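You operate a simulated robot arm through the tools that you are given. There is no shell and no other tool. Be economical: measure what you need, move in short steps, check, and stop when the job is done.

Carry out the task below with a simulated two-armed robot. There is one attempt and no reset: what you move stays moved.

Task
Switch off the socket, then unplug the orange lead, wind it on to the reel and lock it.
Fine: plug into the red plug holder before winding; free the orange lever, wind till no loop hangs, lock the lever again. Where these are worked on the way, their far stop is far enough and under half their travel is too little: orange lever.

Only the result counts: the job must be done as asked and must still hold three seconds after the hand-in. Knocking over, shifting, dropping, spilling or breaking anything else fails it.

Robot
Two 7-joint arms with two-finger parallel grippers on one trunk, on a base that drives. Base frame: it is fixed to the floor where the robot stands at the start and does not move with it; the origin is under the middle of the robot, x ahead of it, y to its left, z up. Readings come in cm, degrees, newtons and seconds.
The left shoulder is at the start at [10.4, 17, 116.4], the right one opposite. With the tool pointing down near the work surface each hand reaches from about 42 to 90 cm from the robot's upright axis, wherever it stands, measured 20 degrees to its own side. Places, roughly: orange lever [90, -20, 100]; red plug holder [70, 10, 90]; reel wheel [80, -30, 130]; socket switch [50, 20, 90]; vacuum switch [60, -20, 50]. Payload 4.4 kg a hand.
The tool frame of a hand sits at the grasp point between the pads (the TCP): z along the fingers, y along the line on which they close. The tips reach 2.3 cm beyond it. The gripper opens to 9.4 cm. The fingers are 3.8 cm wide and 1 cm thick; the gripper's body (5.4 by 9.6 cm) begins 3.9 cm behind the TCP.
Orientation is told as [roll, pitch, yaw] about the base's x, y, z axes, in that order, counted from this pose: with the fingers straight down and closing along the base's y, the tool's x points along the base's -x, its y along +y and its z along -z.

Tools
- The arms move only by the tool send_rows. It takes "left_motion", "right_motion" or both (then of equal length, played together; a hand with none holds still); each is a list of rows, each an object of numbers (a shift or turn left out is 0, a gripper value left out holds the last): "tx", "ty", "tz": the shift along the base's x, y, z in cm; "rx", "ry", "rz": the turn, a rotation vector about the base's x, y, z in degrees. In form: [{"tx": .., "ty": .., "tz": .., "rx": .., "ry": .., "rz": ..}, ...]. A call has 1 to 8 rows; each row is the pose to reach, as a shift and turn from the pose commanded when the call began. "left_grip" and "right_grip" are, for a hand that has rows, the gripper command, from -1 (shut) to 1 (fully open), values between in proportion, set as the call begins (left out, the last holds). A row lasts 0.2 s, in which the tool goes at most 5 cm and 8.6 degrees; a call with a longer step from one row to the next is refused whole, and so is a gripper value outside its range. Where a pose cannot be reached the arm comes as near as it can. A force on the tool above 40 N (or 10 N above the force at the start of the call, whichever is more), or a blocked arm, ends the call early, and 0.2 s more pass. The fingers move at their own pace (about 7.2 cm/s each) and stop on an object; they squeeze with about 29 N. The grip force told is the motor's: it shows also when the fingers shut on nothing. Time passes only in rows, and 0.2 s behind the last, so rows that repeat a pose let the fingers close. It gives the time, the measured TCP pose, the force on the tool (base axes), the opening and the grip force at its end, in the units of the frame above (readings bear some noise), with the torque about the TCP (base axes, N m) and any sound that the robot's microphone picked up, and new pictures: "pictures" is both (left out), scene, wrist or none (wrist: the cameras of the hands that moved).
- Cameras (640 x 400 px; columns grow to the right, rows downward): "scene" is now at [21.62, 0.39, 135.94]; the picture's right is [-0.06, -1.00, -0.00], its down [-0.01, 0.00, -1.00] and it looks along [1.00, -0.06, -0.01] (base axes); focal length 214 px, centre (320, 200). "left" rides on the left gripper at [8.6, -1.6, -7.5] in its tool frame; the picture's right is [0.18, 0.98, 0.00], its down [-0.58, 0.11, -0.81] and it looks along [-0.79, 0.15, 0.59] (tool axes); focal length 243 px, centre (320, 200). "right" rides on the right gripper at [8.6, 1.6, -7.5] in its tool frame; the picture's right is [-0.18, 0.98, 0.00], its down [-0.58, -0.11, -0.81] and it looks along [-0.79, -0.15, 0.59] (tool axes); focal length 243 px, centre (320, 200). There is no depth. A picture from a camera that has moved, and an enlarged one, comes with that camera's place and axes in the base frame and with its lens. The place of the scene camera against the robot may be out by one fixed shift of up to 1.8 cm in any direction.
- lift_body(by): slides the trunk up (or, below 0, down) by that many cm; the arms and the scene camera ride with it, the base frame stays. It gives what a move gives, with no picture.
- steer(legs): drives the robot by 1 to 6 legs, each [ahead, left, turn to the left] in cm, cm and degrees, along the robot's own axes; the way and the turn of a leg run together, so that a leg with both is an arc; at most 150 cm and 180 degrees a leg. The arms and the cameras ride along, it lands a little off, and it stops where it bumps. It gives what a move gives, and a new picture of the scene camera.
- pan_tilt(pan, tilt): turns the head with the scene camera to pan (to the left, within 80 degrees either way) and tilt (down, from -29 to 69), counted from straight ahead of the robot. It gives what a move gives, and a new picture of the scene camera.
- enlarge(camera, box): a new picture of the part [left, top, right, bottom] of that camera's present view, enlarged. The clock stands still meanwhile.
- finish_job(): hands the job in; it is judged then, once.

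Work in short steps. Places have to be worked out from the pictures, the camera data and where the tool is seen: move nearer, look again, correct. Check each grasp and each placing, and mend what went wrong. You have 120 turns and 260 pictures in all, those below and enlarged ones among them. Open the grippers and draw the arms clear of the work before you hand the job in, unless the task says otherwise; then end with one line.

The tools are called after "Call:" by a JSON object that holds its "fn" and its "kwargs". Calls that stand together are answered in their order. send_rows: Moves the arms, as the interface text tells. Its arguments: {"type":"object","properties":{"left_motion":{"type":"array","items":{"type":"object","properties":{"tx":{"type":"number"},"ty":{"type":"number"},"tz":{"type":"number"},"rx":{"type":"number"},"ry":{"type":"number"},"rz":{"type":"number"}}}},"left_grip":{"type":"number"},"right_motion":{"type":"array","items":{"type":"object","properties":{"tx":{"type":"number"},"ty":{"type":"number"},"tz":{"type":"number"},"rx":{"type":"number"},"ry":{"type":"number"},"rz":{"type":"number"}}}},"right_grip":{"type":"number"},"pictures":{"type":"string","enum":["both","scene","wrist","none"]}},"required":[]} The other tools are called the same way: lift_body (by) slides the trunk up or down; steer (legs) drives the base; pan_tilt (pan, tilt) turns the head that bears the scene camera; enlarge (camera, box) takes an enlarged picture of a part of a camera's view; finish_job () hands the job in.

At the start:

```text
time: 0.0
left_eef_pos: [34.91, 10.09, 143.16]
left_orientation: [-0.1, -1.5, 0.5]
left_wrist_force: [-0.2, 0.5, 0.0]
left_torque: [-0.01, -0.03, -0.01]
left_gripper_width: 9.41
left_grasp_force: 0.0
right_eef_pos: [41.87, -29.25, 142.46]
right_orientation: [0.1, -1.0, 0.2]
right_wrist_force: [-0.5, 0.5, 0.3]
right_torque: [-0.03, -0.04, 0.0]
right_gripper_width: 9.41
right_grasp_force: 0.0
trunk travel left (down, up): [-17.5, 21.3]
robot x, y, heading: [0.15, -0.12, 0.1]
head pan, tilt: [-3.5, 1.5]
```

scene: 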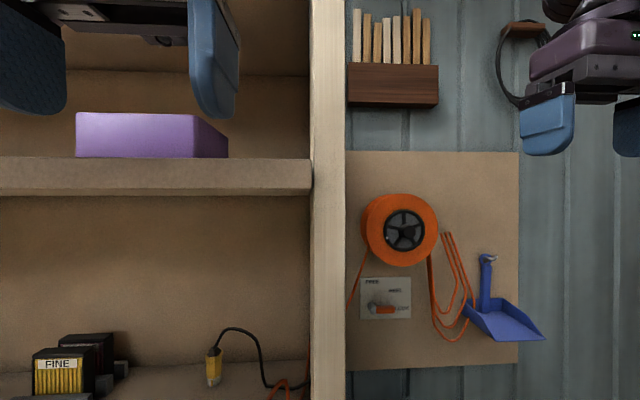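
right: 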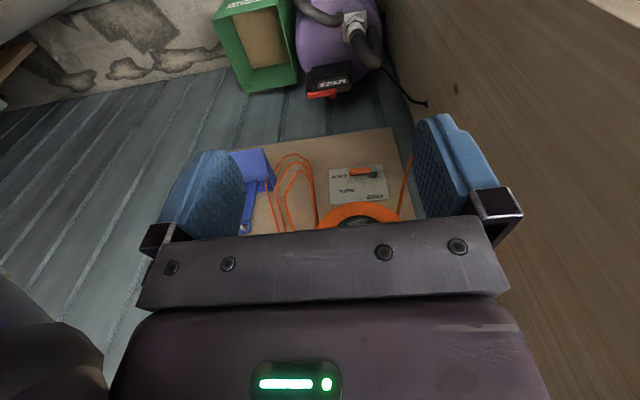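
left: 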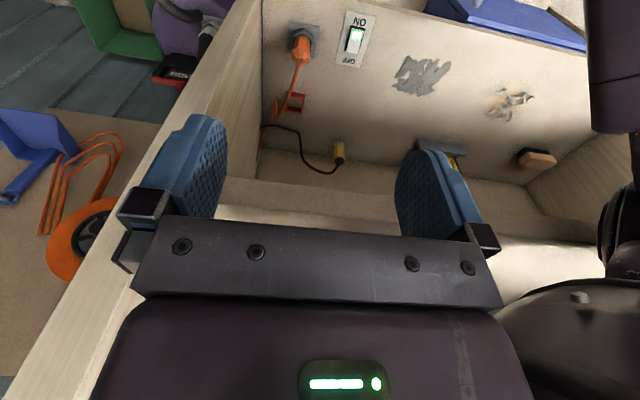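

The left wrist view shows the socket with a switch and a red holder on a bench; the reel is on a board to the right. I tilt the head down for an overview.

Call:
{"fn": "pan_tilt", "kwargs": {"pan": 5, "tilt": 50}}

Call:
{"fn": "enlarge", "kwargs": {"camera": "left", "box": [220, 0, 420, 180]}}

```text
time: 1.2
left_eef_pos: [35.07, 10.02, 143.23]
left_orientation: [-0.2, -1.6, 0.7]
left_wrist_force: [0.0, -0.8, 0.4]
left_torque: [-0.04, -0.02, -0.02]
left_gripper_width: 9.41
left_grasp_force: 0.0
right_eef_pos: [42.19, -29.17, 142.42]
right_orientation: [0.1, -1.1, 0.4]
right_wrist_force: [0.5, -0.4, -0.1]
right_torque: [-0.03, -0.02, 0.0]
right_gripper_width: 9.4
right_grasp_force: 0.0
trunk travel left (down, up): [-17.5, 21.3]
robot x, y, heading: [-0.09, 0.12, 0.4]
head pan, tilt: [5.0, 50.0]
camera scene: at [20.6, 1.55, 128.32], right [0.09, -1.0, 0.0], down [-0.75, -0.07, -0.66], along [0.65, 0.06, -0.75], focal length 214 px, centre (320, 200)
```

scene: 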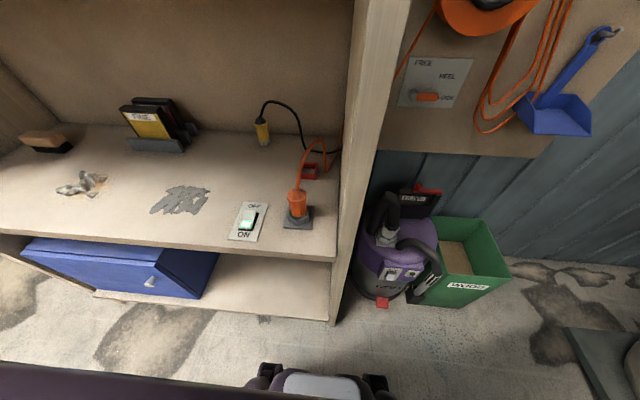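

```text
2.22 times, centred on (320, 90) of left
camera zoom: at [26.15, 8.46, 150.62], right [-0.19, 0.98, -0.01], down [0.56, 0.12, 0.82], along [0.81, 0.15, -0.57], focal length 539 px, centre (320, 444)
```

zoom: 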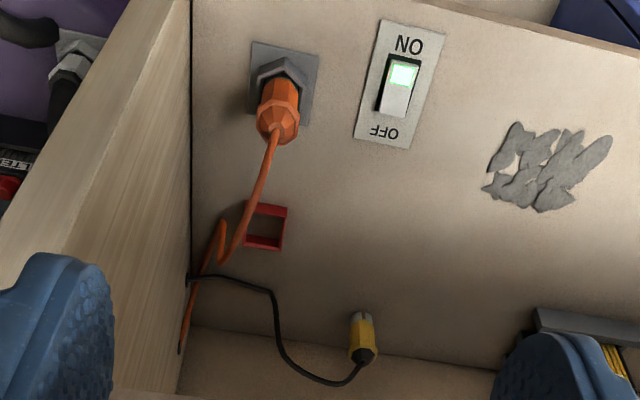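

The bench top is at roughly z≈87, the switch at about [50, 20.5], plug [52, 8.5], holder [68, 9]. I look closer at the switch and plug, and at the reel.

Call:
{"fn": "enlarge", "kwargs": {"camera": "scene", "box": [200, 90, 360, 260]}}

Call:
{"fn": "enlarge", "kwargs": {"camera": "scene", "box": [370, 0, 640, 170]}}

Call:
{"fn": "enlarge", "kwargs": {"camera": "left", "box": [320, 0, 400, 80]}}

```text
2.35 times, centred on (280, 175) of scene
camera zoom: at [20.6, 1.55, 128.32], right [0.09, -1.0, 0.0], down [-0.75, -0.07, -0.66], along [0.65, 0.06, -0.75], focal length 505 px, centre (414, 259)
```

zoom: 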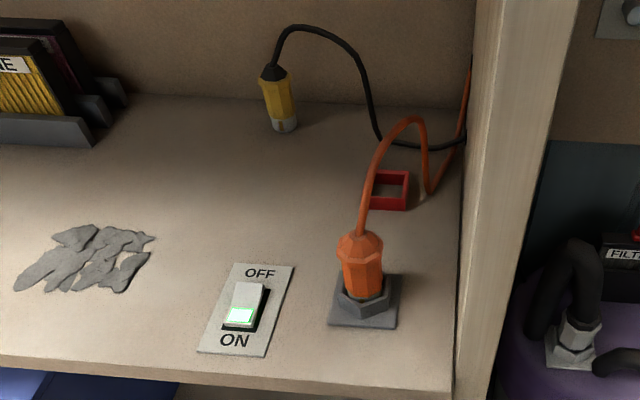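

```text
2.35 times, centred on (505, 85) of scene
camera zoom: at [20.6, 1.55, 128.32], right [0.09, -1.0, 0.0], down [-0.75, -0.07, -0.66], along [0.65, 0.06, -0.75], focal length 505 px, centre (-115, 471)
```

zoom: 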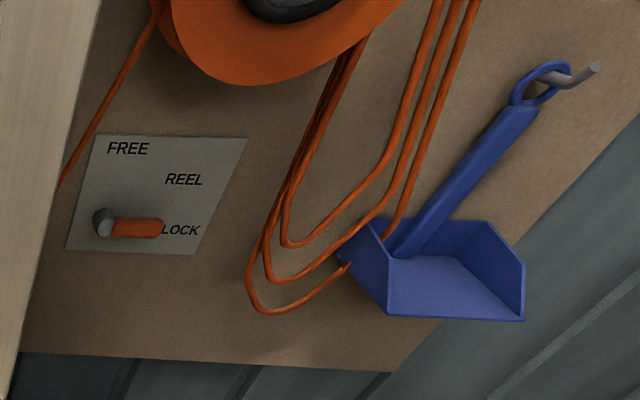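

```text
5.00 times, centred on (360, 40) of left
camera zoom: at [26.15, 8.46, 150.62], right [-0.19, 0.98, -0.01], down [0.56, 0.12, 0.82], along [0.81, 0.15, -0.57], focal length 1213 px, centre (120, 1000)
```

zoom: 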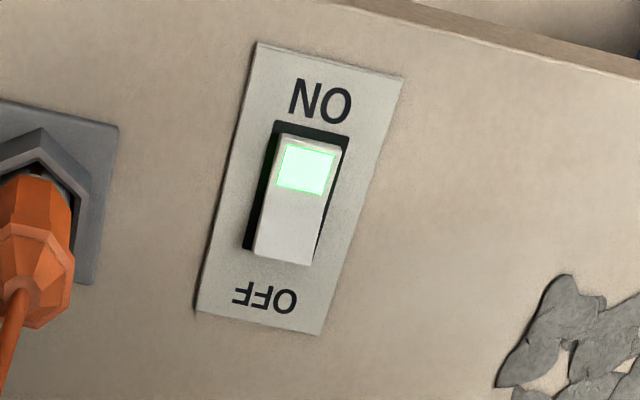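

The rocker's far (OFF) end stands up at about [51, 20.3]. I lower the left hand in front of the bench with the fingers shut.

Call:
{"fn": "send_rows", "kwargs": {"left_motion": [{"ty": 2, "tz": -4}, {"ty": 4, "tz": -8}, {"ty": 6, "tz": -12}, {"ty": 8, "tz": -16}, {"ty": 9, "tz": -20.5}, {"ty": 10, "tz": -25}, {"ty": 10, "tz": -30}, {"ty": 10, "tz": -35}], "left_grip": -1, "pictures": "both"}}

```text
time: 3.0
left_eef_pos: [41.68, 22.07, 110.06]
left_orientation: [-1.9, 0.7, 0.2]
left_wrist_force: [1.7, -0.1, 0.1]
left_torque: [-0.05, 0.06, 0.02]
left_gripper_width: 0.0
left_grasp_force: 29.2
left hand out of reach, approached as far as the arm can: row 6, 7, 8
right_eef_pos: [45.22, -28.81, 141.24]
right_orientation: [-0.2, 0.7, 0.3]
right_wrist_force: [1.7, -0.4, -0.8]
right_torque: [-0.05, 0.07, -0.02]
right_gripper_width: 9.41
right_grasp_force: 0.0
trunk travel left (down, up): [-17.5, 21.3]
robot x, y, heading: [0.31, 0.44, 0.2]
head pan, tilt: [5.0, 50.0]
camera scene: at [23.24, 2.01, 127.63], right [0.09, -1.0, 0.0], down [-0.77, -0.07, -0.64], along [0.64, 0.06, -0.77], focal length 214 px, centre (320, 200)
camera left: at [33.11, 20.69, 117.77], right [-0.19, 0.98, -0.03], down [0.59, 0.14, 0.79], along [0.78, 0.13, -0.61], focal length 243 px, centre (320, 200)
```

scene: 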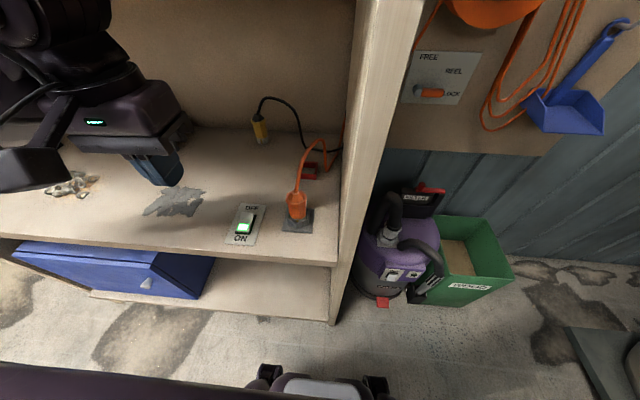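
left: 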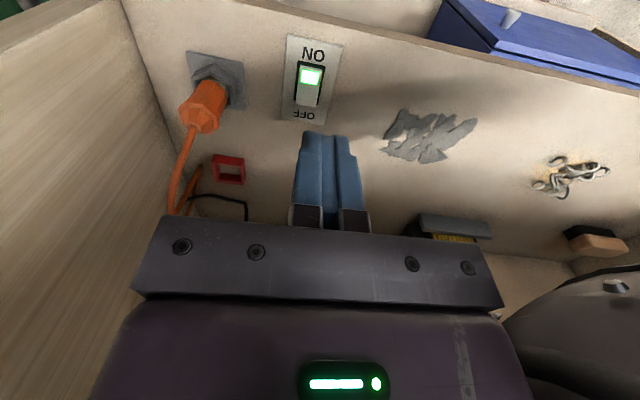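

Hand at [41.7, 22.1, 110]; the OFF end triangulates to about [50.5, 21]. I move forward and down in front of/above it, checking how the command base behaves.

Call:
{"fn": "send_rows", "kwargs": {"left_motion": [{"tx": 4, "tz": -2}, {"tx": 8, "tz": -4}, {"tx": 10, "tz": -8}], "pictures": "wrist"}}

```text
time: 3.8
left_eef_pos: [51.32, 21.94, 102.39]
left_orientation: [-0.2, -0.2, 0.3]
left_wrist_force: [0.1, 0.0, 0.5]
left_torque: [-0.02, -0.03, 0.02]
left_gripper_width: 0.0
left_grasp_force: 29.7
right_eef_pos: [44.36, -29.02, 141.72]
right_orientation: [0.0, 0.0, 0.2]
right_wrist_force: [0.2, 0.1, 0.0]
right_torque: [0.01, 0.02, 0.03]
right_gripper_width: 9.42
right_grasp_force: 0.0
trunk travel left (down, up): [-17.5, 21.3]
robot x, y, heading: [-0.17, -0.08, 0.4]
head pan, tilt: [5.0, 50.0]
camera left: at [42.65, 20.38, 109.95], right [-0.19, 0.98, 0.0], down [0.58, 0.12, 0.81], along [0.79, 0.15, -0.59], focal length 243 px, centre (320, 200)
```

left: 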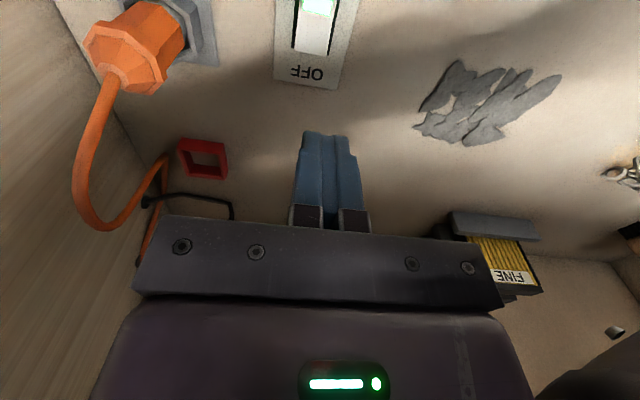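

OFF end ≈ [51, 21.4]. The hand is over it; I go down in small steps.

Call:
{"fn": "send_rows", "kwargs": {"left_motion": [{"tx": -0.7, "ty": -0.5, "tz": -3}, {"tx": -0.7, "ty": -0.5, "tz": -6}, {"tx": -0.7, "ty": -0.5, "tz": -7.5}, {"tx": -0.7, "ty": -0.5, "tz": -8.5}, {"tx": -0.7, "ty": -0.5, "tz": -9.5}, {"tx": -0.7, "ty": -0.5, "tz": -10.5}], "pictures": "both"}}

```text
time: 5.2
left_eef_pos: [50.59, 21.43, 92.1]
left_orientation: [-0.3, -0.3, 0.4]
left_wrist_force: [0.0, 0.1, 1.0]
left_torque: [0.03, 0.03, 0.01]
left_gripper_width: 0.0
left_grasp_force: 29.3
right_eef_pos: [44.27, -29.16, 141.75]
right_orientation: [0.0, 0.0, 0.1]
right_wrist_force: [-0.1, 0.2, -0.1]
right_torque: [-0.01, 0.0, -0.02]
right_gripper_width: 9.41
right_grasp_force: 0.1
trunk travel left (down, up): [-17.5, 21.3]
robot x, y, heading: [0.15, 0.41, -0.0]
head pan, tilt: [5.0, 50.0]
camera scene: at [22.56, 1.72, 127.92], right [0.09, -1.0, 0.0], down [-0.76, -0.07, -0.64], along [0.64, 0.06, -0.77], focal length 214 px, centre (320, 200)
camera left: at [41.87, 19.95, 99.52], right [-0.19, 0.98, 0.0], down [0.58, 0.12, 0.81], along [0.8, 0.15, -0.59], focal length 243 px, centre (320, 200)
```

scene: 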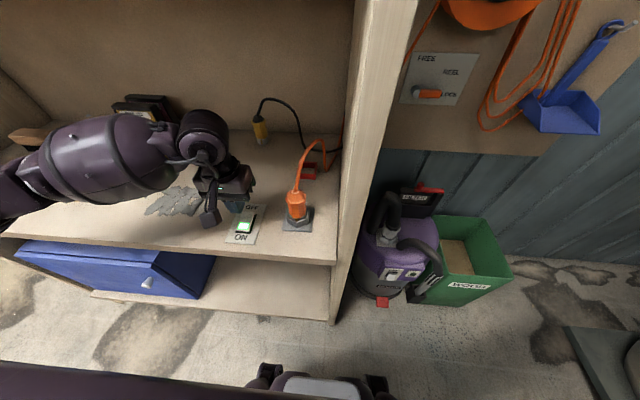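
left: 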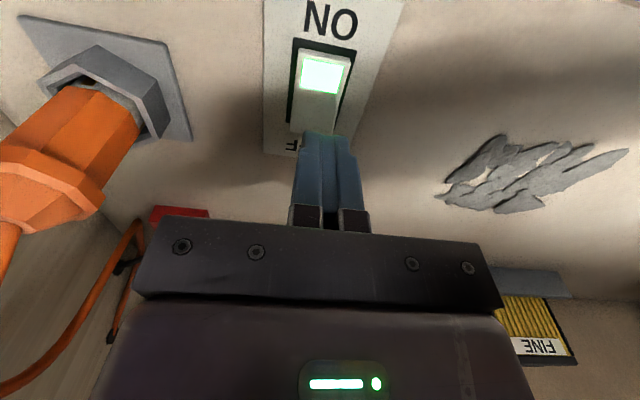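

No contact yet (tips at z≈89.8) and the fingers sit over the OFF end; I continue down.

Call:
{"fn": "send_rows", "kwargs": {"left_motion": [{"tz": -0.7}, {"tz": -1.4}, {"tz": -2.1}, {"tz": -2.8}], "pictures": "wrist"}}

```text
time: 6.2
left_eef_pos: [50.52, 21.5, 89.08]
left_orientation: [-0.3, -0.3, 0.5]
left_wrist_force: [0.4, -1.0, 0.0]
left_torque: [-0.01, -0.01, -0.01]
left_gripper_width: 0.0
left_grasp_force: 28.9
right_eef_pos: [44.27, -29.23, 141.67]
right_orientation: [0.0, 0.0, 0.1]
right_wrist_force: [0.2, 0.3, 0.2]
right_torque: [-0.01, 0.03, 0.0]
right_gripper_width: 9.41
right_grasp_force: 0.0
trunk travel left (down, up): [-17.5, 21.3]
robot x, y, heading: [0.05, 0.26, 0.2]
head pan, tilt: [5.0, 50.0]
camera left: at [41.8, 19.82, 96.55], right [-0.19, 0.98, 0.0], down [0.58, 0.12, 0.81], along [0.79, 0.15, -0.59], focal length 243 px, centre (320, 200)
```

left: 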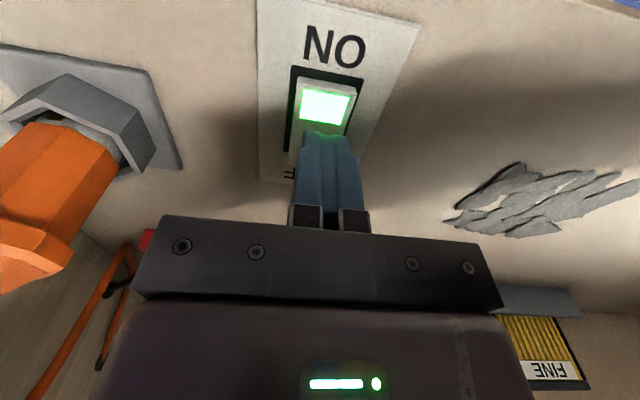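

Tips at 86.8, still no contact; continue down in small steps.

Call:
{"fn": "send_rows", "kwargs": {"left_motion": [{"tz": -0.5}, {"tz": -1.0}, {"tz": -1.5}, {"tz": -2.0}, {"tz": -2.5}, {"tz": -3.0}], "pictures": "wrist"}}

```text
time: 7.2
left_eef_pos: [50.48, 21.29, 87.86]
left_orientation: [-0.3, -1.1, 0.3]
left_wrist_force: [-12.9, 2.6, 31.3]
left_torque: [0.17, 0.38, 0.21]
left_gripper_width: 0.02
left_grasp_force: 29.3
right_eef_pos: [44.03, -29.08, 141.73]
right_orientation: [0.1, -0.1, 0.2]
right_wrist_force: [0.7, -0.1, 0.0]
right_torque: [-0.01, 0.02, -0.04]
right_gripper_width: 9.38
right_grasp_force: 0.0
trunk travel left (down, up): [-17.5, 21.3]
robot x, y, heading: [-0.5, -0.17, 0.5]
head pan, tilt: [5.0, 50.0]
stopped in row 5 (left hand): the force on the tool passed its limit at 46 N (the readings are from after the stop); the commanded pose is now the measured one
camera left: at [41.73, 19.69, 95.2], right [-0.19, 0.98, -0.01], down [0.57, 0.12, 0.82], along [0.8, 0.15, -0.58], focal length 243 px, centre (320, 200)
```

left: 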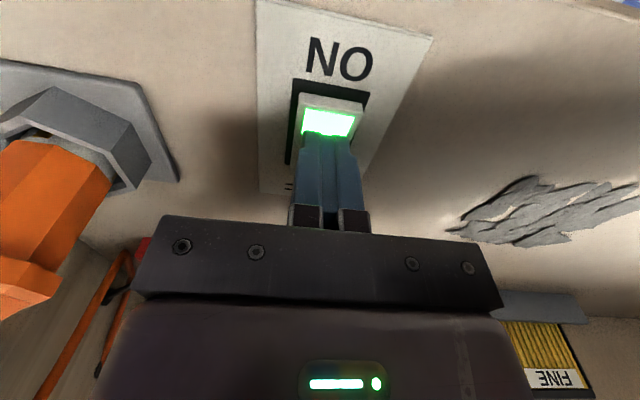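

Contact with the rocker near its middle (tips z≈85.5), the light is still on. The surface is lower than assumed, so the OFF end is nearer x≈52.5; I lift, shift forward 2.3 cm and press again.

Call:
{"fn": "send_rows", "kwargs": {"left_motion": [{"tz": 2}, {"tx": 2.3, "ty": 0.2, "tz": 2}, {"tx": 2.3, "ty": 0.2, "tz": 1}, {"tx": 2.3, "ty": 0.2, "tz": 0.3}, {"tx": 2.3, "ty": 0.2, "tz": -0.3}, {"tx": 2.3, "ty": 0.2, "tz": -0.9}, {"tx": 2.3, "ty": 0.2, "tz": -1.4}], "pictures": "wrist"}}

```text
time: 8.6
left_eef_pos: [53.18, 21.48, 87.74]
left_orientation: [-0.2, -1.8, 0.4]
left_wrist_force: [-9.2, 3.4, 34.3]
left_torque: [0.14, 0.85, -0.07]
left_gripper_width: 0.02
left_grasp_force: 28.8
right_eef_pos: [43.98, -29.12, 141.75]
right_orientation: [0.1, -0.2, 0.3]
right_wrist_force: [-1.0, -0.7, -0.2]
right_torque: [0.03, 0.01, 0.0]
right_gripper_width: 9.4
right_grasp_force: 0.0
trunk travel left (down, up): [-17.5, 21.3]
robot x, y, heading: [-0.02, 0.12, 0.1]
head pan, tilt: [5.0, 50.0]
heard: click
stopped in row 6 (left hand): the force on the tool passed its limit at 50 N (the readings are from after the stop); the commanded pose is now the measured one
camera left: at [44.35, 19.8, 95.06], right [-0.19, 0.98, -0.01], down [0.56, 0.12, 0.82], along [0.81, 0.15, -0.57], focal length 243 px, centre (320, 200)
```

left: 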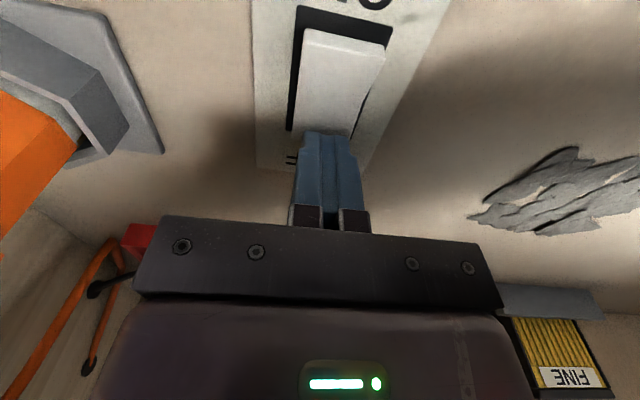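

Click heard and the light went out: the socket is off. I raise the hand, open it and go toward the plug.

Call:
{"fn": "send_rows", "kwargs": {"left_motion": [{"tz": 4}, {"tz": 9}, {"tz": 14}, {"tx": -1, "ty": -4, "tz": 17}, {"tx": -2, "ty": -8, "tz": 19}, {"tx": -2, "ty": -11, "tz": 20}], "left_grip": 1, "pictures": "both"}}

```text
refused: row 4 steps farther than a row can; nothing moved
```

A step was slightly too long; I resend it with smaller steps.

Call:
{"fn": "send_rows", "kwargs": {"left_motion": [{"tz": 4}, {"tz": 8.5}, {"tz": 13}, {"tx": -1, "ty": -3, "tz": 16}, {"tx": -2, "ty": -6, "tz": 18}, {"tx": -2, "ty": -9, "tz": 20}, {"tx": -2, "ty": -11, "tz": 20}], "left_grip": 1, "pictures": "both"}}

```text
time: 10.2
left_eef_pos: [51.35, 10.52, 107.25]
left_orientation: [-0.3, -1.2, 0.4]
left_wrist_force: [-0.1, 0.3, -0.1]
left_torque: [-0.03, 0.01, -0.01]
left_gripper_width: 9.41
left_grasp_force: 0.0
right_eef_pos: [44.27, -29.01, 141.67]
right_orientation: [0.1, 0.0, 0.3]
right_wrist_force: [0.6, -0.1, -0.6]
right_torque: [0.0, -0.04, -0.01]
right_gripper_width: 9.43
right_grasp_force: 0.0
trunk travel left (down, up): [-17.5, 21.3]
robot x, y, heading: [-0.27, 0.12, 0.3]
head pan, tilt: [5.0, 50.0]
camera scene: at [22.56, 1.76, 127.91], right [0.09, -1.0, 0.0], down [-0.76, -0.07, -0.64], along [0.64, 0.06, -0.77], focal length 214 px, centre (320, 200)
camera left: at [42.43, 8.85, 114.57], right [-0.19, 0.98, -0.01], down [0.56, 0.12, 0.82], along [0.8, 0.15, -0.58], focal length 243 px, centre (320, 200)
```

scene: 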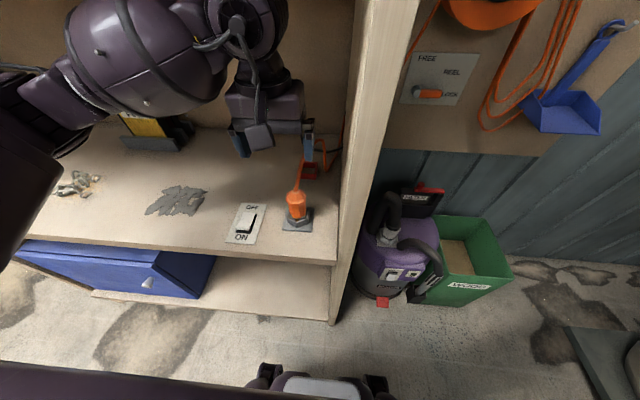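
left: 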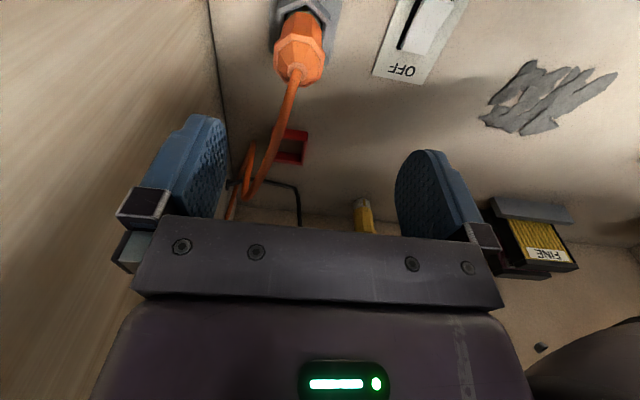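

The plug stands at about [52, 8.7] with its top near z≈93.5; the cable leaves from its top going forward. I tilt the hand 25° (palm back towards me) to leave the cable free, and line up above.

Call:
{"fn": "send_rows", "kwargs": {"left_motion": [{"tx": -0.5, "ty": -0.7, "tz": -1, "ry": -8}, {"tx": -1.5, "ty": -1.4, "tz": -2, "ry": -16}, {"tx": -2, "ty": -1.8, "tz": -4, "ry": -25}, {"tx": -2, "ty": -1.8, "tz": -6, "ry": -25}], "pictures": "both"}}

```text
refused: row 3 steps farther than a row can; nothing moved
```

Turn step slightly too big; resend.

Call:
{"fn": "send_rows", "kwargs": {"left_motion": [{"tx": -0.5, "ty": -0.7, "tz": -1, "ry": -8}, {"tx": -1.5, "ty": -1.4, "tz": -2, "ry": -16}, {"tx": -2, "ty": -1.8, "tz": -4, "ry": -24}, {"tx": -2, "ty": -1.8, "tz": -6, "ry": -24}], "pictures": "both"}}

```text
time: 11.2
left_eef_pos: [49.28, 8.54, 101.15]
left_orientation: [-0.5, -25.2, 0.4]
left_wrist_force: [0.7, 0.1, 0.1]
left_torque: [-0.03, -0.01, -0.01]
left_gripper_width: 9.4
left_grasp_force: 0.0
right_eef_pos: [44.37, -29.19, 141.69]
right_orientation: [0.0, 0.1, 0.4]
right_wrist_force: [0.3, -0.6, -0.4]
right_torque: [0.0, 0.01, 0.03]
right_gripper_width: 9.41
right_grasp_force: 0.1
trunk travel left (down, up): [-17.5, 21.3]
robot x, y, heading: [-0.13, 0.06, 0.4]
head pan, tilt: [5.0, 50.0]
camera scene: at [22.57, 1.78, 127.91], right [0.09, -1.0, 0.0], down [-0.76, -0.07, -0.64], along [0.64, 0.06, -0.77], focal length 214 px, centre (320, 200)
camera left: at [38.27, 6.91, 104.33], right [-0.17, 0.98, -0.09], down [0.18, 0.12, 0.98], along [0.97, 0.15, -0.2], focal length 243 px, centre (320, 200)
```

scene: 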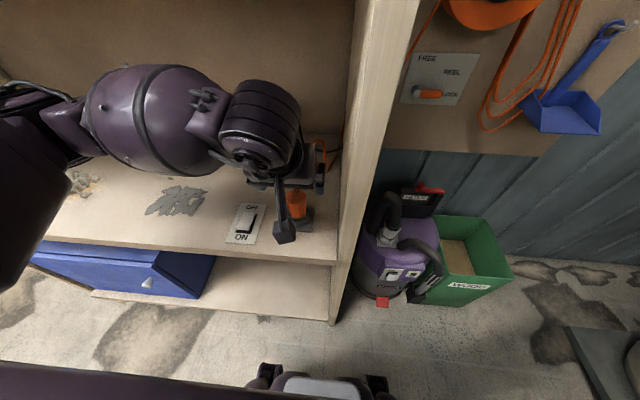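
left: 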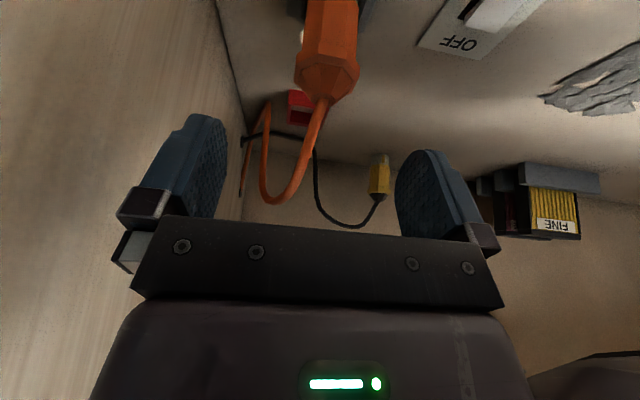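

Plug top now triangulates to about [52, 9, 94], body ~4 cm wide. I lower the open fingers around it to TCP z≈92.

Call:
{"fn": "send_rows", "kwargs": {"left_motion": [{"tx": 3, "ty": 0.5, "tz": -3}, {"tx": 3.3, "ty": 0.5, "tz": -6}, {"tx": 3.3, "ty": 0.5, "tz": -8}, {"tx": 3.3, "ty": 0.5, "tz": -9.2}], "pictures": "both"}}

```text
time: 12.2
left_eef_pos: [52.46, 9.08, 92.15]
left_orientation: [-0.5, -25.2, 0.5]
left_wrist_force: [-0.1, -0.3, -0.9]
left_torque: [-0.01, 0.0, -0.01]
left_gripper_width: 9.41
left_grasp_force: 0.1
right_eef_pos: [44.33, -28.92, 141.68]
right_orientation: [0.0, 0.0, 0.3]
right_wrist_force: [0.2, -0.6, -0.4]
right_torque: [0.03, 0.0, -0.01]
right_gripper_width: 9.38
right_grasp_force: 0.1
trunk travel left (down, up): [-17.5, 21.3]
robot x, y, heading: [0.03, -0.15, 0.7]
head pan, tilt: [5.0, 50.0]
camera scene: at [22.54, 1.76, 127.92], right [0.09, -1.0, 0.0], down [-0.76, -0.07, -0.64], along [0.64, 0.06, -0.77], focal length 214 px, centre (320, 200)
camera left: at [41.4, 7.47, 95.27], right [-0.17, 0.98, -0.09], down [0.18, 0.12, 0.98], along [0.97, 0.15, -0.2], focal length 243 px, centre (320, 200)
```

scene: 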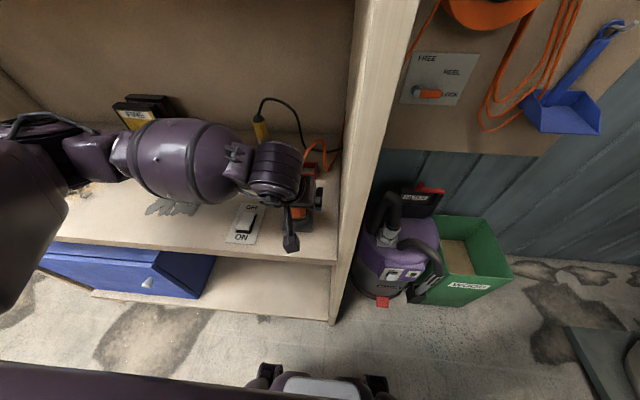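
left: 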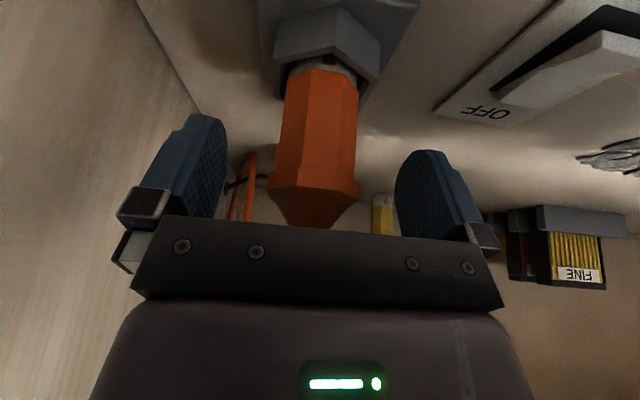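

The plug stands centred between the fingers. I close on it.

Call:
{"fn": "send_rows", "kwargs": {"left_motion": [{}, {}, {}, {}], "left_grip": -1, "pictures": "wrist"}}

```text
time: 13.2
left_eef_pos: [52.51, 9.08, 92.2]
left_orientation: [-0.5, -25.2, 0.5]
left_wrist_force: [0.5, -1.4, -0.1]
left_torque: [-0.09, -0.01, -0.04]
left_gripper_width: 4.25
left_grasp_force: 28.5
right_eef_pos: [44.39, -29.03, 141.77]
right_orientation: [0.0, 0.0, 0.3]
right_wrist_force: [-0.3, 0.5, 0.3]
right_torque: [0.0, 0.0, 0.02]
right_gripper_width: 9.37
right_grasp_force: 0.1
trunk travel left (down, up): [-17.5, 21.3]
robot x, y, heading: [0.12, -0.04, 0.6]
head pan, tilt: [5.0, 50.0]
camera left: at [41.4, 7.47, 95.3], right [-0.17, 0.98, -0.09], down [0.18, 0.12, 0.98], along [0.97, 0.15, -0.2], focal length 243 px, centre (320, 200)
```

left: 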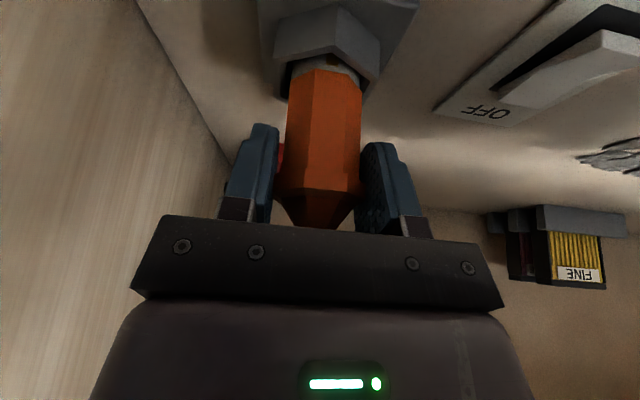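

Gripped at 4.25 cm. I pull straight up in small steps.

Call:
{"fn": "send_rows", "kwargs": {"left_motion": [{"tz": 0.7}, {"tz": 1.5}, {"tz": 2.5}, {"tz": 4}, {"tz": 6}], "pictures": "both"}}

```text
time: 14.4
left_eef_pos: [52.58, 9.19, 98.02]
left_orientation: [-0.4, -25.3, 0.5]
left_wrist_force: [0.0, -0.2, -1.5]
left_torque: [0.01, -0.01, 0.01]
left_gripper_width: 4.25
left_grasp_force: 29.1
right_eef_pos: [44.23, -28.96, 141.68]
right_orientation: [-0.1, 0.0, 0.3]
right_wrist_force: [0.0, 0.4, 0.1]
right_torque: [-0.01, -0.01, 0.03]
right_gripper_width: 9.36
right_grasp_force: 0.0
trunk travel left (down, up): [-17.5, 21.3]
robot x, y, heading: [-0.18, 0.02, 0.2]
head pan, tilt: [5.0, 50.0]
camera scene: at [22.52, 1.76, 127.93], right [0.09, -1.0, 0.0], down [-0.76, -0.07, -0.64], along [0.64, 0.06, -0.77], focal length 214 px, centre (320, 200)
camera left: at [41.53, 7.51, 101.25], right [-0.17, 0.98, -0.09], down [0.18, 0.12, 0.98], along [0.97, 0.15, -0.2], focal length 243 px, centre (320, 200)
```

scene: 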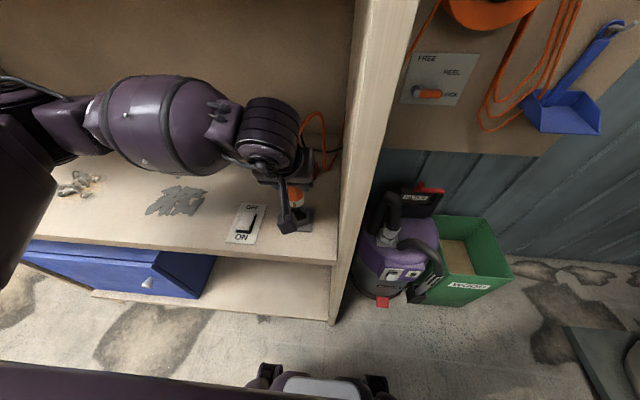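
left: 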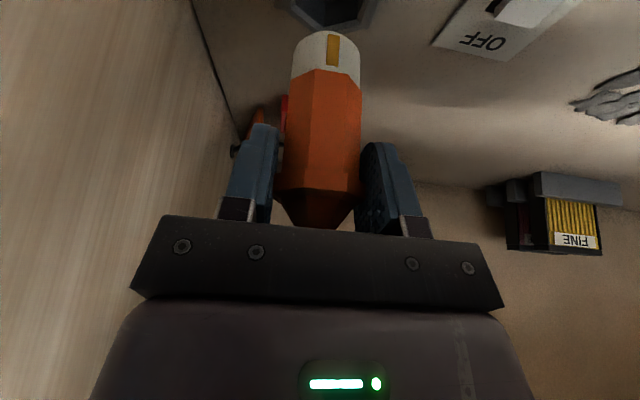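

The plug is out (white tip visible). I carry it forward and slightly to the left to see the red holder beside the plug.

Call:
{"fn": "send_rows", "kwargs": {"left_motion": [{"tx": 1, "ty": 2, "tz": 3}, {"tx": 4, "ty": 5, "tz": 5}, {"tx": 6, "ty": 7, "tz": 6}], "pictures": "wrist"}}

Call:
{"fn": "enlarge", "kwargs": {"camera": "left", "box": [160, 0, 360, 160]}}

Call:
{"fn": "enlarge", "kwargs": {"camera": "scene", "box": [240, 90, 360, 260]}}

```text
time: 15.2
left_eef_pos: [58.75, 16.23, 104.11]
left_orientation: [-0.5, -25.2, 0.5]
left_wrist_force: [0.2, 0.3, -1.4]
left_torque: [0.02, -0.02, 0.0]
left_gripper_width: 4.26
left_grasp_force: 28.9
right_eef_pos: [44.36, -28.96, 141.64]
right_orientation: [0.0, 0.0, 0.3]
right_wrist_force: [0.4, -0.4, 0.4]
right_torque: [0.0, 0.0, 0.02]
right_gripper_width: 9.41
right_grasp_force: 0.1
trunk travel left (down, up): [-17.5, 21.3]
robot x, y, heading: [0.13, -0.01, 0.4]
head pan, tilt: [5.0, 50.0]
camera left: at [47.65, 14.63, 107.29], right [-0.17, 0.98, -0.09], down [0.18, 0.12, 0.98], along [0.97, 0.15, -0.2], focal length 243 px, centre (320, 200)
```

left: 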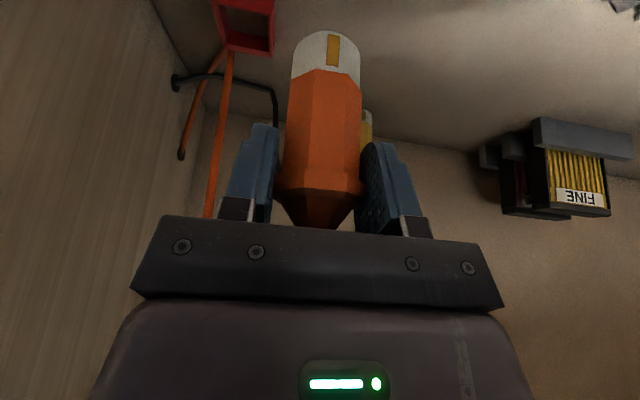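

```text
2.50 times, centred on (260, 80) of left
camera zoom: at [47.65, 14.63, 107.29], right [-0.17, 0.98, -0.09], down [0.18, 0.12, 0.98], along [0.97, 0.15, -0.2], focal length 606 px, centre (470, 500)
```

zoom: 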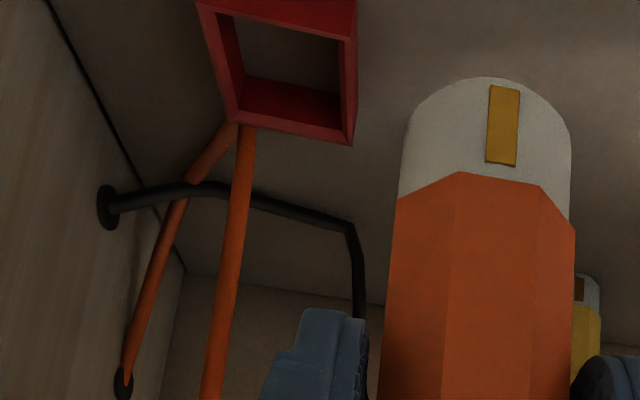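

```text
2.35 times, centred on (300, 175) of scene
camera zoom: at [22.54, 1.79, 127.92], right [0.09, -1.0, 0.0], down [-0.76, -0.07, -0.64], along [0.64, 0.06, -0.77], focal length 505 px, centre (367, 259)
```

zoom: 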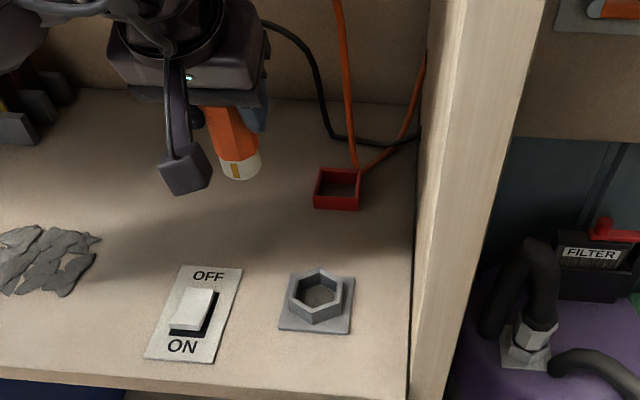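

The holder is an open square tray, roughly x 65–70.5, centred near [67.8, 9.2], rim z≈88. I move in line with it in y, just short of it, to check alignment.

Call:
{"fn": "send_rows", "kwargs": {"left_motion": [{"tx": 0, "ty": -4, "tz": 0}, {"tx": 1, "ty": -7, "tz": -2}, {"tx": 3, "ty": -7, "tz": -6}], "pictures": "wrist"}}

Call:
{"fn": "enlarge", "kwargs": {"camera": "left", "box": [220, 0, 420, 130]}}

Call:
{"fn": "enlarge", "kwargs": {"camera": "scene", "box": [240, 90, 360, 260]}}

```text
time: 16.0
left_eef_pos: [61.74, 9.37, 98.02]
left_orientation: [-0.5, -25.2, 0.5]
left_wrist_force: [-0.3, -0.4, -1.4]
left_torque: [0.0, 0.01, 0.03]
left_gripper_width: 4.26
left_grasp_force: 29.0
right_eef_pos: [44.41, -28.93, 141.65]
right_orientation: [0.0, 0.1, 0.3]
right_wrist_force: [0.2, 0.1, -0.3]
right_torque: [-0.01, 0.0, 0.01]
right_gripper_width: 9.38
right_grasp_force: 0.0
trunk travel left (down, up): [-17.5, 21.3]
robot x, y, heading: [-0.06, 0.24, 0.2]
head pan, tilt: [5.0, 50.0]
camera left: at [50.69, 7.65, 101.22], right [-0.17, 0.98, -0.09], down [0.18, 0.12, 0.98], along [0.97, 0.15, -0.2], focal length 243 px, centre (320, 200)
```

left: 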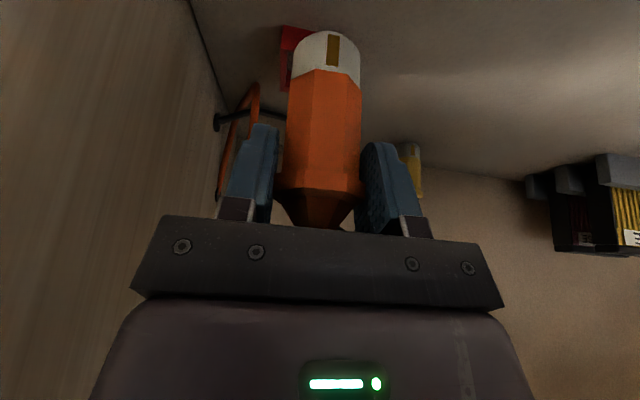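

```text
3.08 times, centred on (320, 65) of left
camera zoom: at [50.69, 7.65, 101.22], right [-0.17, 0.98, -0.09], down [0.18, 0.12, 0.98], along [0.97, 0.15, -0.2], focal length 746 px, centre (320, 615)
```

zoom: 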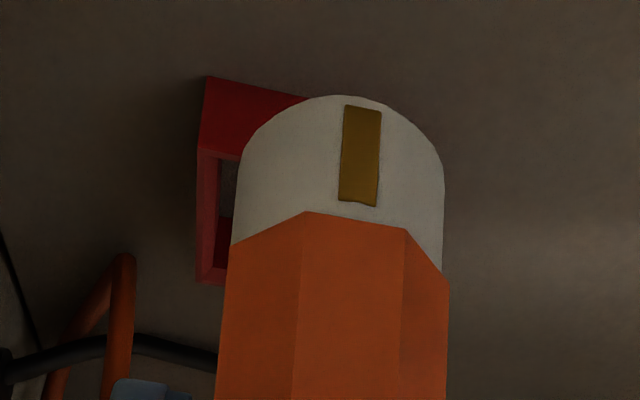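

```text
2.35 times, centred on (300, 175) of scene
camera zoom: at [22.67, 1.81, 127.88], right [0.09, -1.0, 0.0], down [-0.76, -0.07, -0.64], along [0.64, 0.06, -0.77], focal length 505 px, centre (367, 259)
```

zoom: 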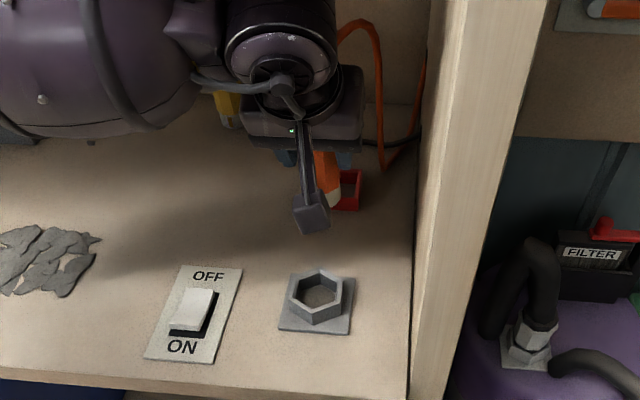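

The lateral alignment looks close but the depth estimate varies (68.5–70.5). I'll take equal-pose views of the holder and then of the socket (whose mated TCP is known) to get the exact displacement.

Call:
{"fn": "send_rows", "kwargs": {"left_motion": [{"tx": 1, "ty": 2, "tz": 3, "ry": 8.2}, {"tx": 2, "ty": 4, "tz": 5, "ry": 16.4}, {"tx": 3, "ty": 5.8, "tz": 5, "ry": 24.6}, {"tx": 3, "ty": 5.8, "tz": 5, "ry": 24.6}], "pictures": "wrist"}}

Call:
{"fn": "enlarge", "kwargs": {"camera": "left", "box": [160, 20, 320, 120]}}

```text
time: 17.0
left_eef_pos: [64.49, 14.94, 103.28]
left_orientation: [-0.3, -0.5, 0.4]
left_wrist_force: [-0.2, -1.1, -1.9]
left_torque: [-0.03, 0.01, 0.01]
left_gripper_width: 4.26
left_grasp_force: 28.9
right_eef_pos: [44.25, -28.98, 141.66]
right_orientation: [0.0, 0.0, 0.3]
right_wrist_force: [-0.3, -0.4, -0.6]
right_torque: [-0.04, -0.02, 0.0]
right_gripper_width: 9.38
right_grasp_force: 0.0
trunk travel left (down, up): [-17.5, 21.3]
robot x, y, heading: [0.33, -0.19, 0.3]
head pan, tilt: [5.0, 50.0]
camera left: at [55.84, 13.26, 110.74], right [-0.19, 0.98, -0.01], down [0.57, 0.12, 0.81], along [0.8, 0.15, -0.58], focal length 243 px, centre (320, 200)
```

left: 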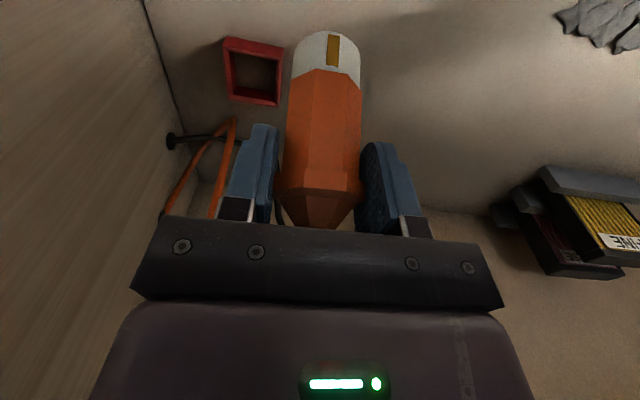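

```text
4.00 times, centred on (240, 70) of left
camera zoom: at [55.84, 13.26, 110.74], right [-0.19, 0.98, -0.01], down [0.57, 0.12, 0.81], along [0.8, 0.15, -0.58], focal length 970 px, centre (640, 720)
```

zoom: 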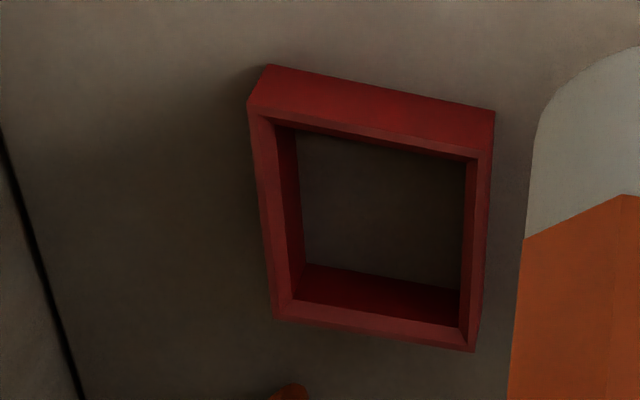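

Holder rim centre about [69.6, 9.0] from this view. Now the equal view of the socket, 16.2 cm nearer.

Call:
{"fn": "send_rows", "kwargs": {"left_motion": [{"tx": -4.5}, {"tx": -9}, {"tx": -13}, {"tx": -16.2}, {"tx": -16.2}], "pictures": "none"}}

Call:
{"fn": "enlarge", "kwargs": {"camera": "left", "box": [160, 20, 320, 120]}}

```text
time: 18.2
left_eef_pos: [48.33, 14.99, 103.1]
left_orientation: [-0.3, -0.6, 0.3]
left_wrist_force: [-0.1, 0.0, -1.2]
left_torque: [0.01, -0.01, 0.0]
left_gripper_width: 4.25
left_grasp_force: 29.1
right_eef_pos: [44.32, -29.01, 141.64]
right_orientation: [0.0, 0.1, 0.3]
right_wrist_force: [-0.1, 0.8, -0.2]
right_torque: [-0.01, 0.03, 0.02]
right_gripper_width: 9.4
right_grasp_force: 0.0
trunk travel left (down, up): [-17.5, 21.3]
robot x, y, heading: [-0.03, 0.13, -0.1]
head pan, tilt: [5.0, 50.0]
```

```text
4.00 times, centred on (240, 70) of left
camera zoom: at [39.51, 13.33, 110.5], right [-0.19, 0.98, -0.01], down [0.57, 0.12, 0.81], along [0.8, 0.15, -0.58], focal length 970 px, centre (640, 720)
```

zoom: 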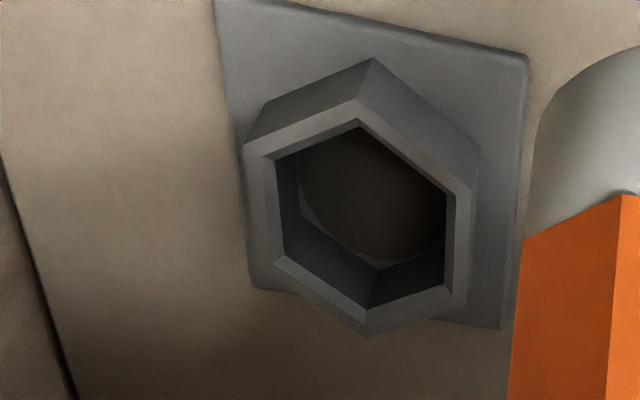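

The matching views give the displacement socket→holder ≈ [16.35, +0.2], so the target TCP is about [68.85, 9.25] at the grasp tilt. I go above it at z≈98.

Call:
{"fn": "send_rows", "kwargs": {"left_motion": [{"tx": 4, "ry": -8.2}, {"tx": 8, "ty": -1, "ry": -16.4}, {"tx": 12, "ty": -2, "ry": -24.6}, {"tx": 16.5, "ty": -3.5, "ry": -24.6}, {"tx": 20.5, "ty": -5.7, "tz": -2, "ry": -24.6}, {"tx": 20.5, "ty": -5.7, "tz": -5, "ry": -24.6}, {"tx": 20.5, "ty": -5.7, "tz": -6, "ry": -24.6}], "pictures": "both"}}

Call:
{"fn": "enlarge", "kwargs": {"camera": "scene", "box": [240, 90, 360, 260]}}

```text
time: 19.8
left_eef_pos: [69.08, 8.91, 97.13]
left_orientation: [-0.5, -25.3, 0.4]
left_wrist_force: [0.2, 0.6, -1.1]
left_torque: [0.02, 0.0, -0.01]
left_gripper_width: 4.26
left_grasp_force: 29.0
right_eef_pos: [44.33, -29.15, 141.7]
right_orientation: [0.0, 0.0, 0.3]
right_wrist_force: [0.4, 0.2, 0.4]
right_torque: [0.0, 0.01, 0.0]
right_gripper_width: 9.42
right_grasp_force: 0.1
trunk travel left (down, up): [-17.5, 21.3]
robot x, y, heading: [0.08, 0.2, 0.4]
head pan, tilt: [5.0, 50.0]
camera scene: at [22.56, 1.73, 127.92], right [0.09, -1.0, 0.0], down [-0.76, -0.07, -0.64], along [0.64, 0.06, -0.77], focal length 214 px, centre (320, 200)
camera left: at [57.97, 7.36, 100.25], right [-0.17, 0.98, -0.09], down [0.18, 0.12, 0.98], along [0.97, 0.15, -0.2], focal length 243 px, centre (320, 200)
```

scene: 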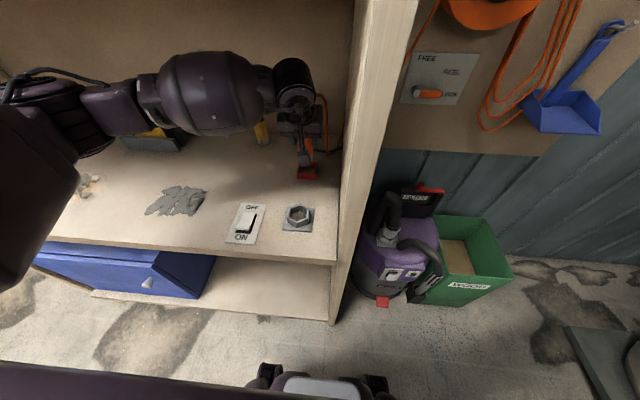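
left: 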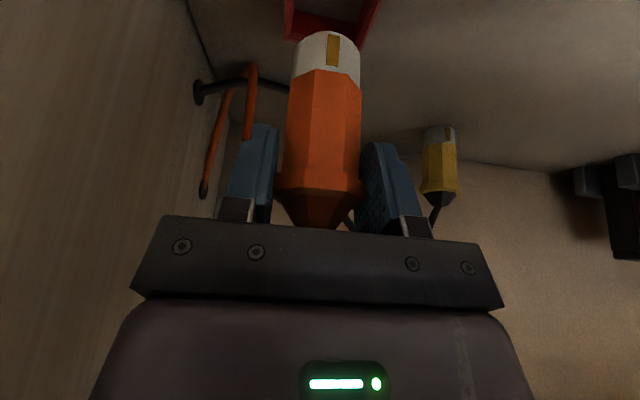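

```text
2.35 times, centred on (300, 175) of scene
camera zoom: at [22.56, 1.73, 127.92], right [0.09, -1.0, 0.0], down [-0.76, -0.07, -0.64], along [0.64, 0.06, -0.77], focal length 505 px, centre (367, 259)
```

zoom: 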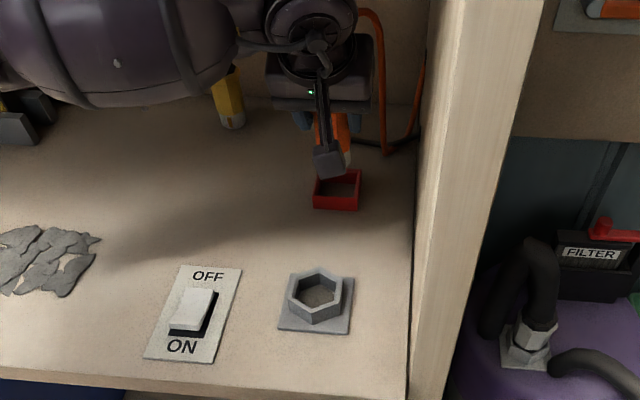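

Close: I correct +0.25 in y, −0.2 in x, and lower to just above the rim, then check.

Call:
{"fn": "send_rows", "kwargs": {"left_motion": [{"tx": -0.2, "ty": 0.25, "tz": -1}, {"tx": -0.2, "ty": 0.25, "tz": -2.3}, {"tx": -0.2, "ty": 0.25, "tz": -2.3}], "pictures": "wrist"}}

Call:
{"fn": "enlarge", "kwargs": {"camera": "left", "box": [240, 0, 400, 100]}}

Call:
{"fn": "enlarge", "kwargs": {"camera": "scene", "box": [270, 130, 350, 190]}}

```text
time: 20.6
left_eef_pos: [68.63, 9.22, 94.81]
left_orientation: [-0.5, -25.1, 0.5]
left_wrist_force: [0.3, -0.8, -0.8]
left_torque: [-0.01, -0.01, -0.02]
left_gripper_width: 4.26
left_grasp_force: 28.7
right_eef_pos: [44.17, -28.96, 141.67]
right_orientation: [0.0, 0.1, 0.3]
right_wrist_force: [0.6, 0.4, -0.3]
right_torque: [0.03, 0.02, 0.0]
right_gripper_width: 9.4
right_grasp_force: 0.1
trunk travel left (down, up): [-17.5, 21.3]
robot x, y, heading: [0.27, -0.13, 0.1]
head pan, tilt: [5.0, 50.0]
camera left: at [57.7, 7.66, 97.95], right [-0.17, 0.98, -0.09], down [0.18, 0.12, 0.98], along [0.97, 0.15, -0.2], focal length 243 px, centre (320, 200)
```

left: 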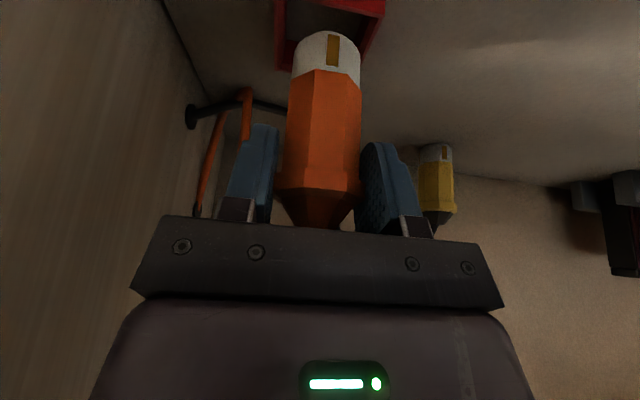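

```text
4.00 times, centred on (320, 50) of left
camera zoom: at [57.7, 7.66, 97.95], right [-0.17, 0.98, -0.09], down [0.18, 0.12, 0.98], along [0.97, 0.15, -0.2], focal length 970 px, centre (320, 800)
```

zoom: 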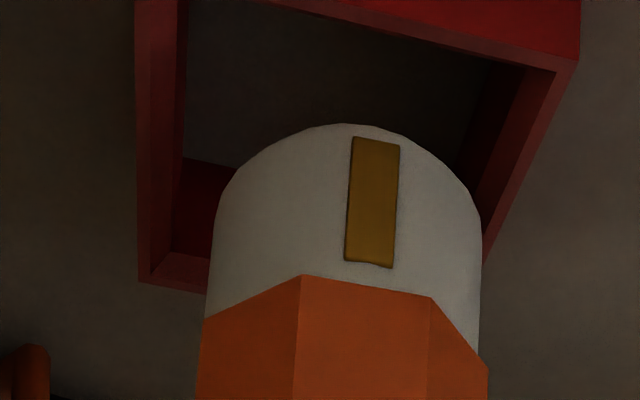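

```text
6.67 times, centred on (310, 160) of scene
camera zoom: at [22.53, 1.77, 127.93], right [0.09, -1.0, 0.0], down [-0.76, -0.07, -0.64], along [0.64, 0.06, -0.77], focal length 1430 px, centre (387, 467)
```

zoom: 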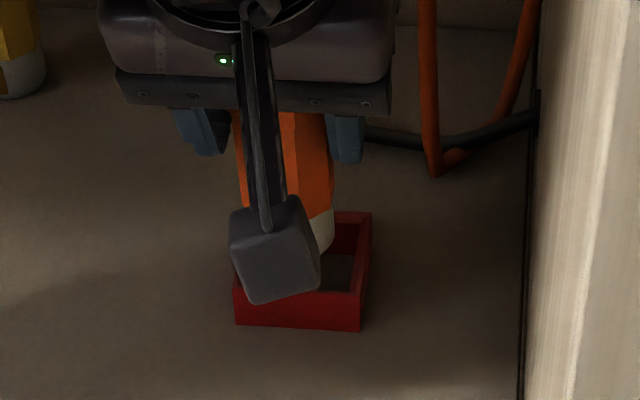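

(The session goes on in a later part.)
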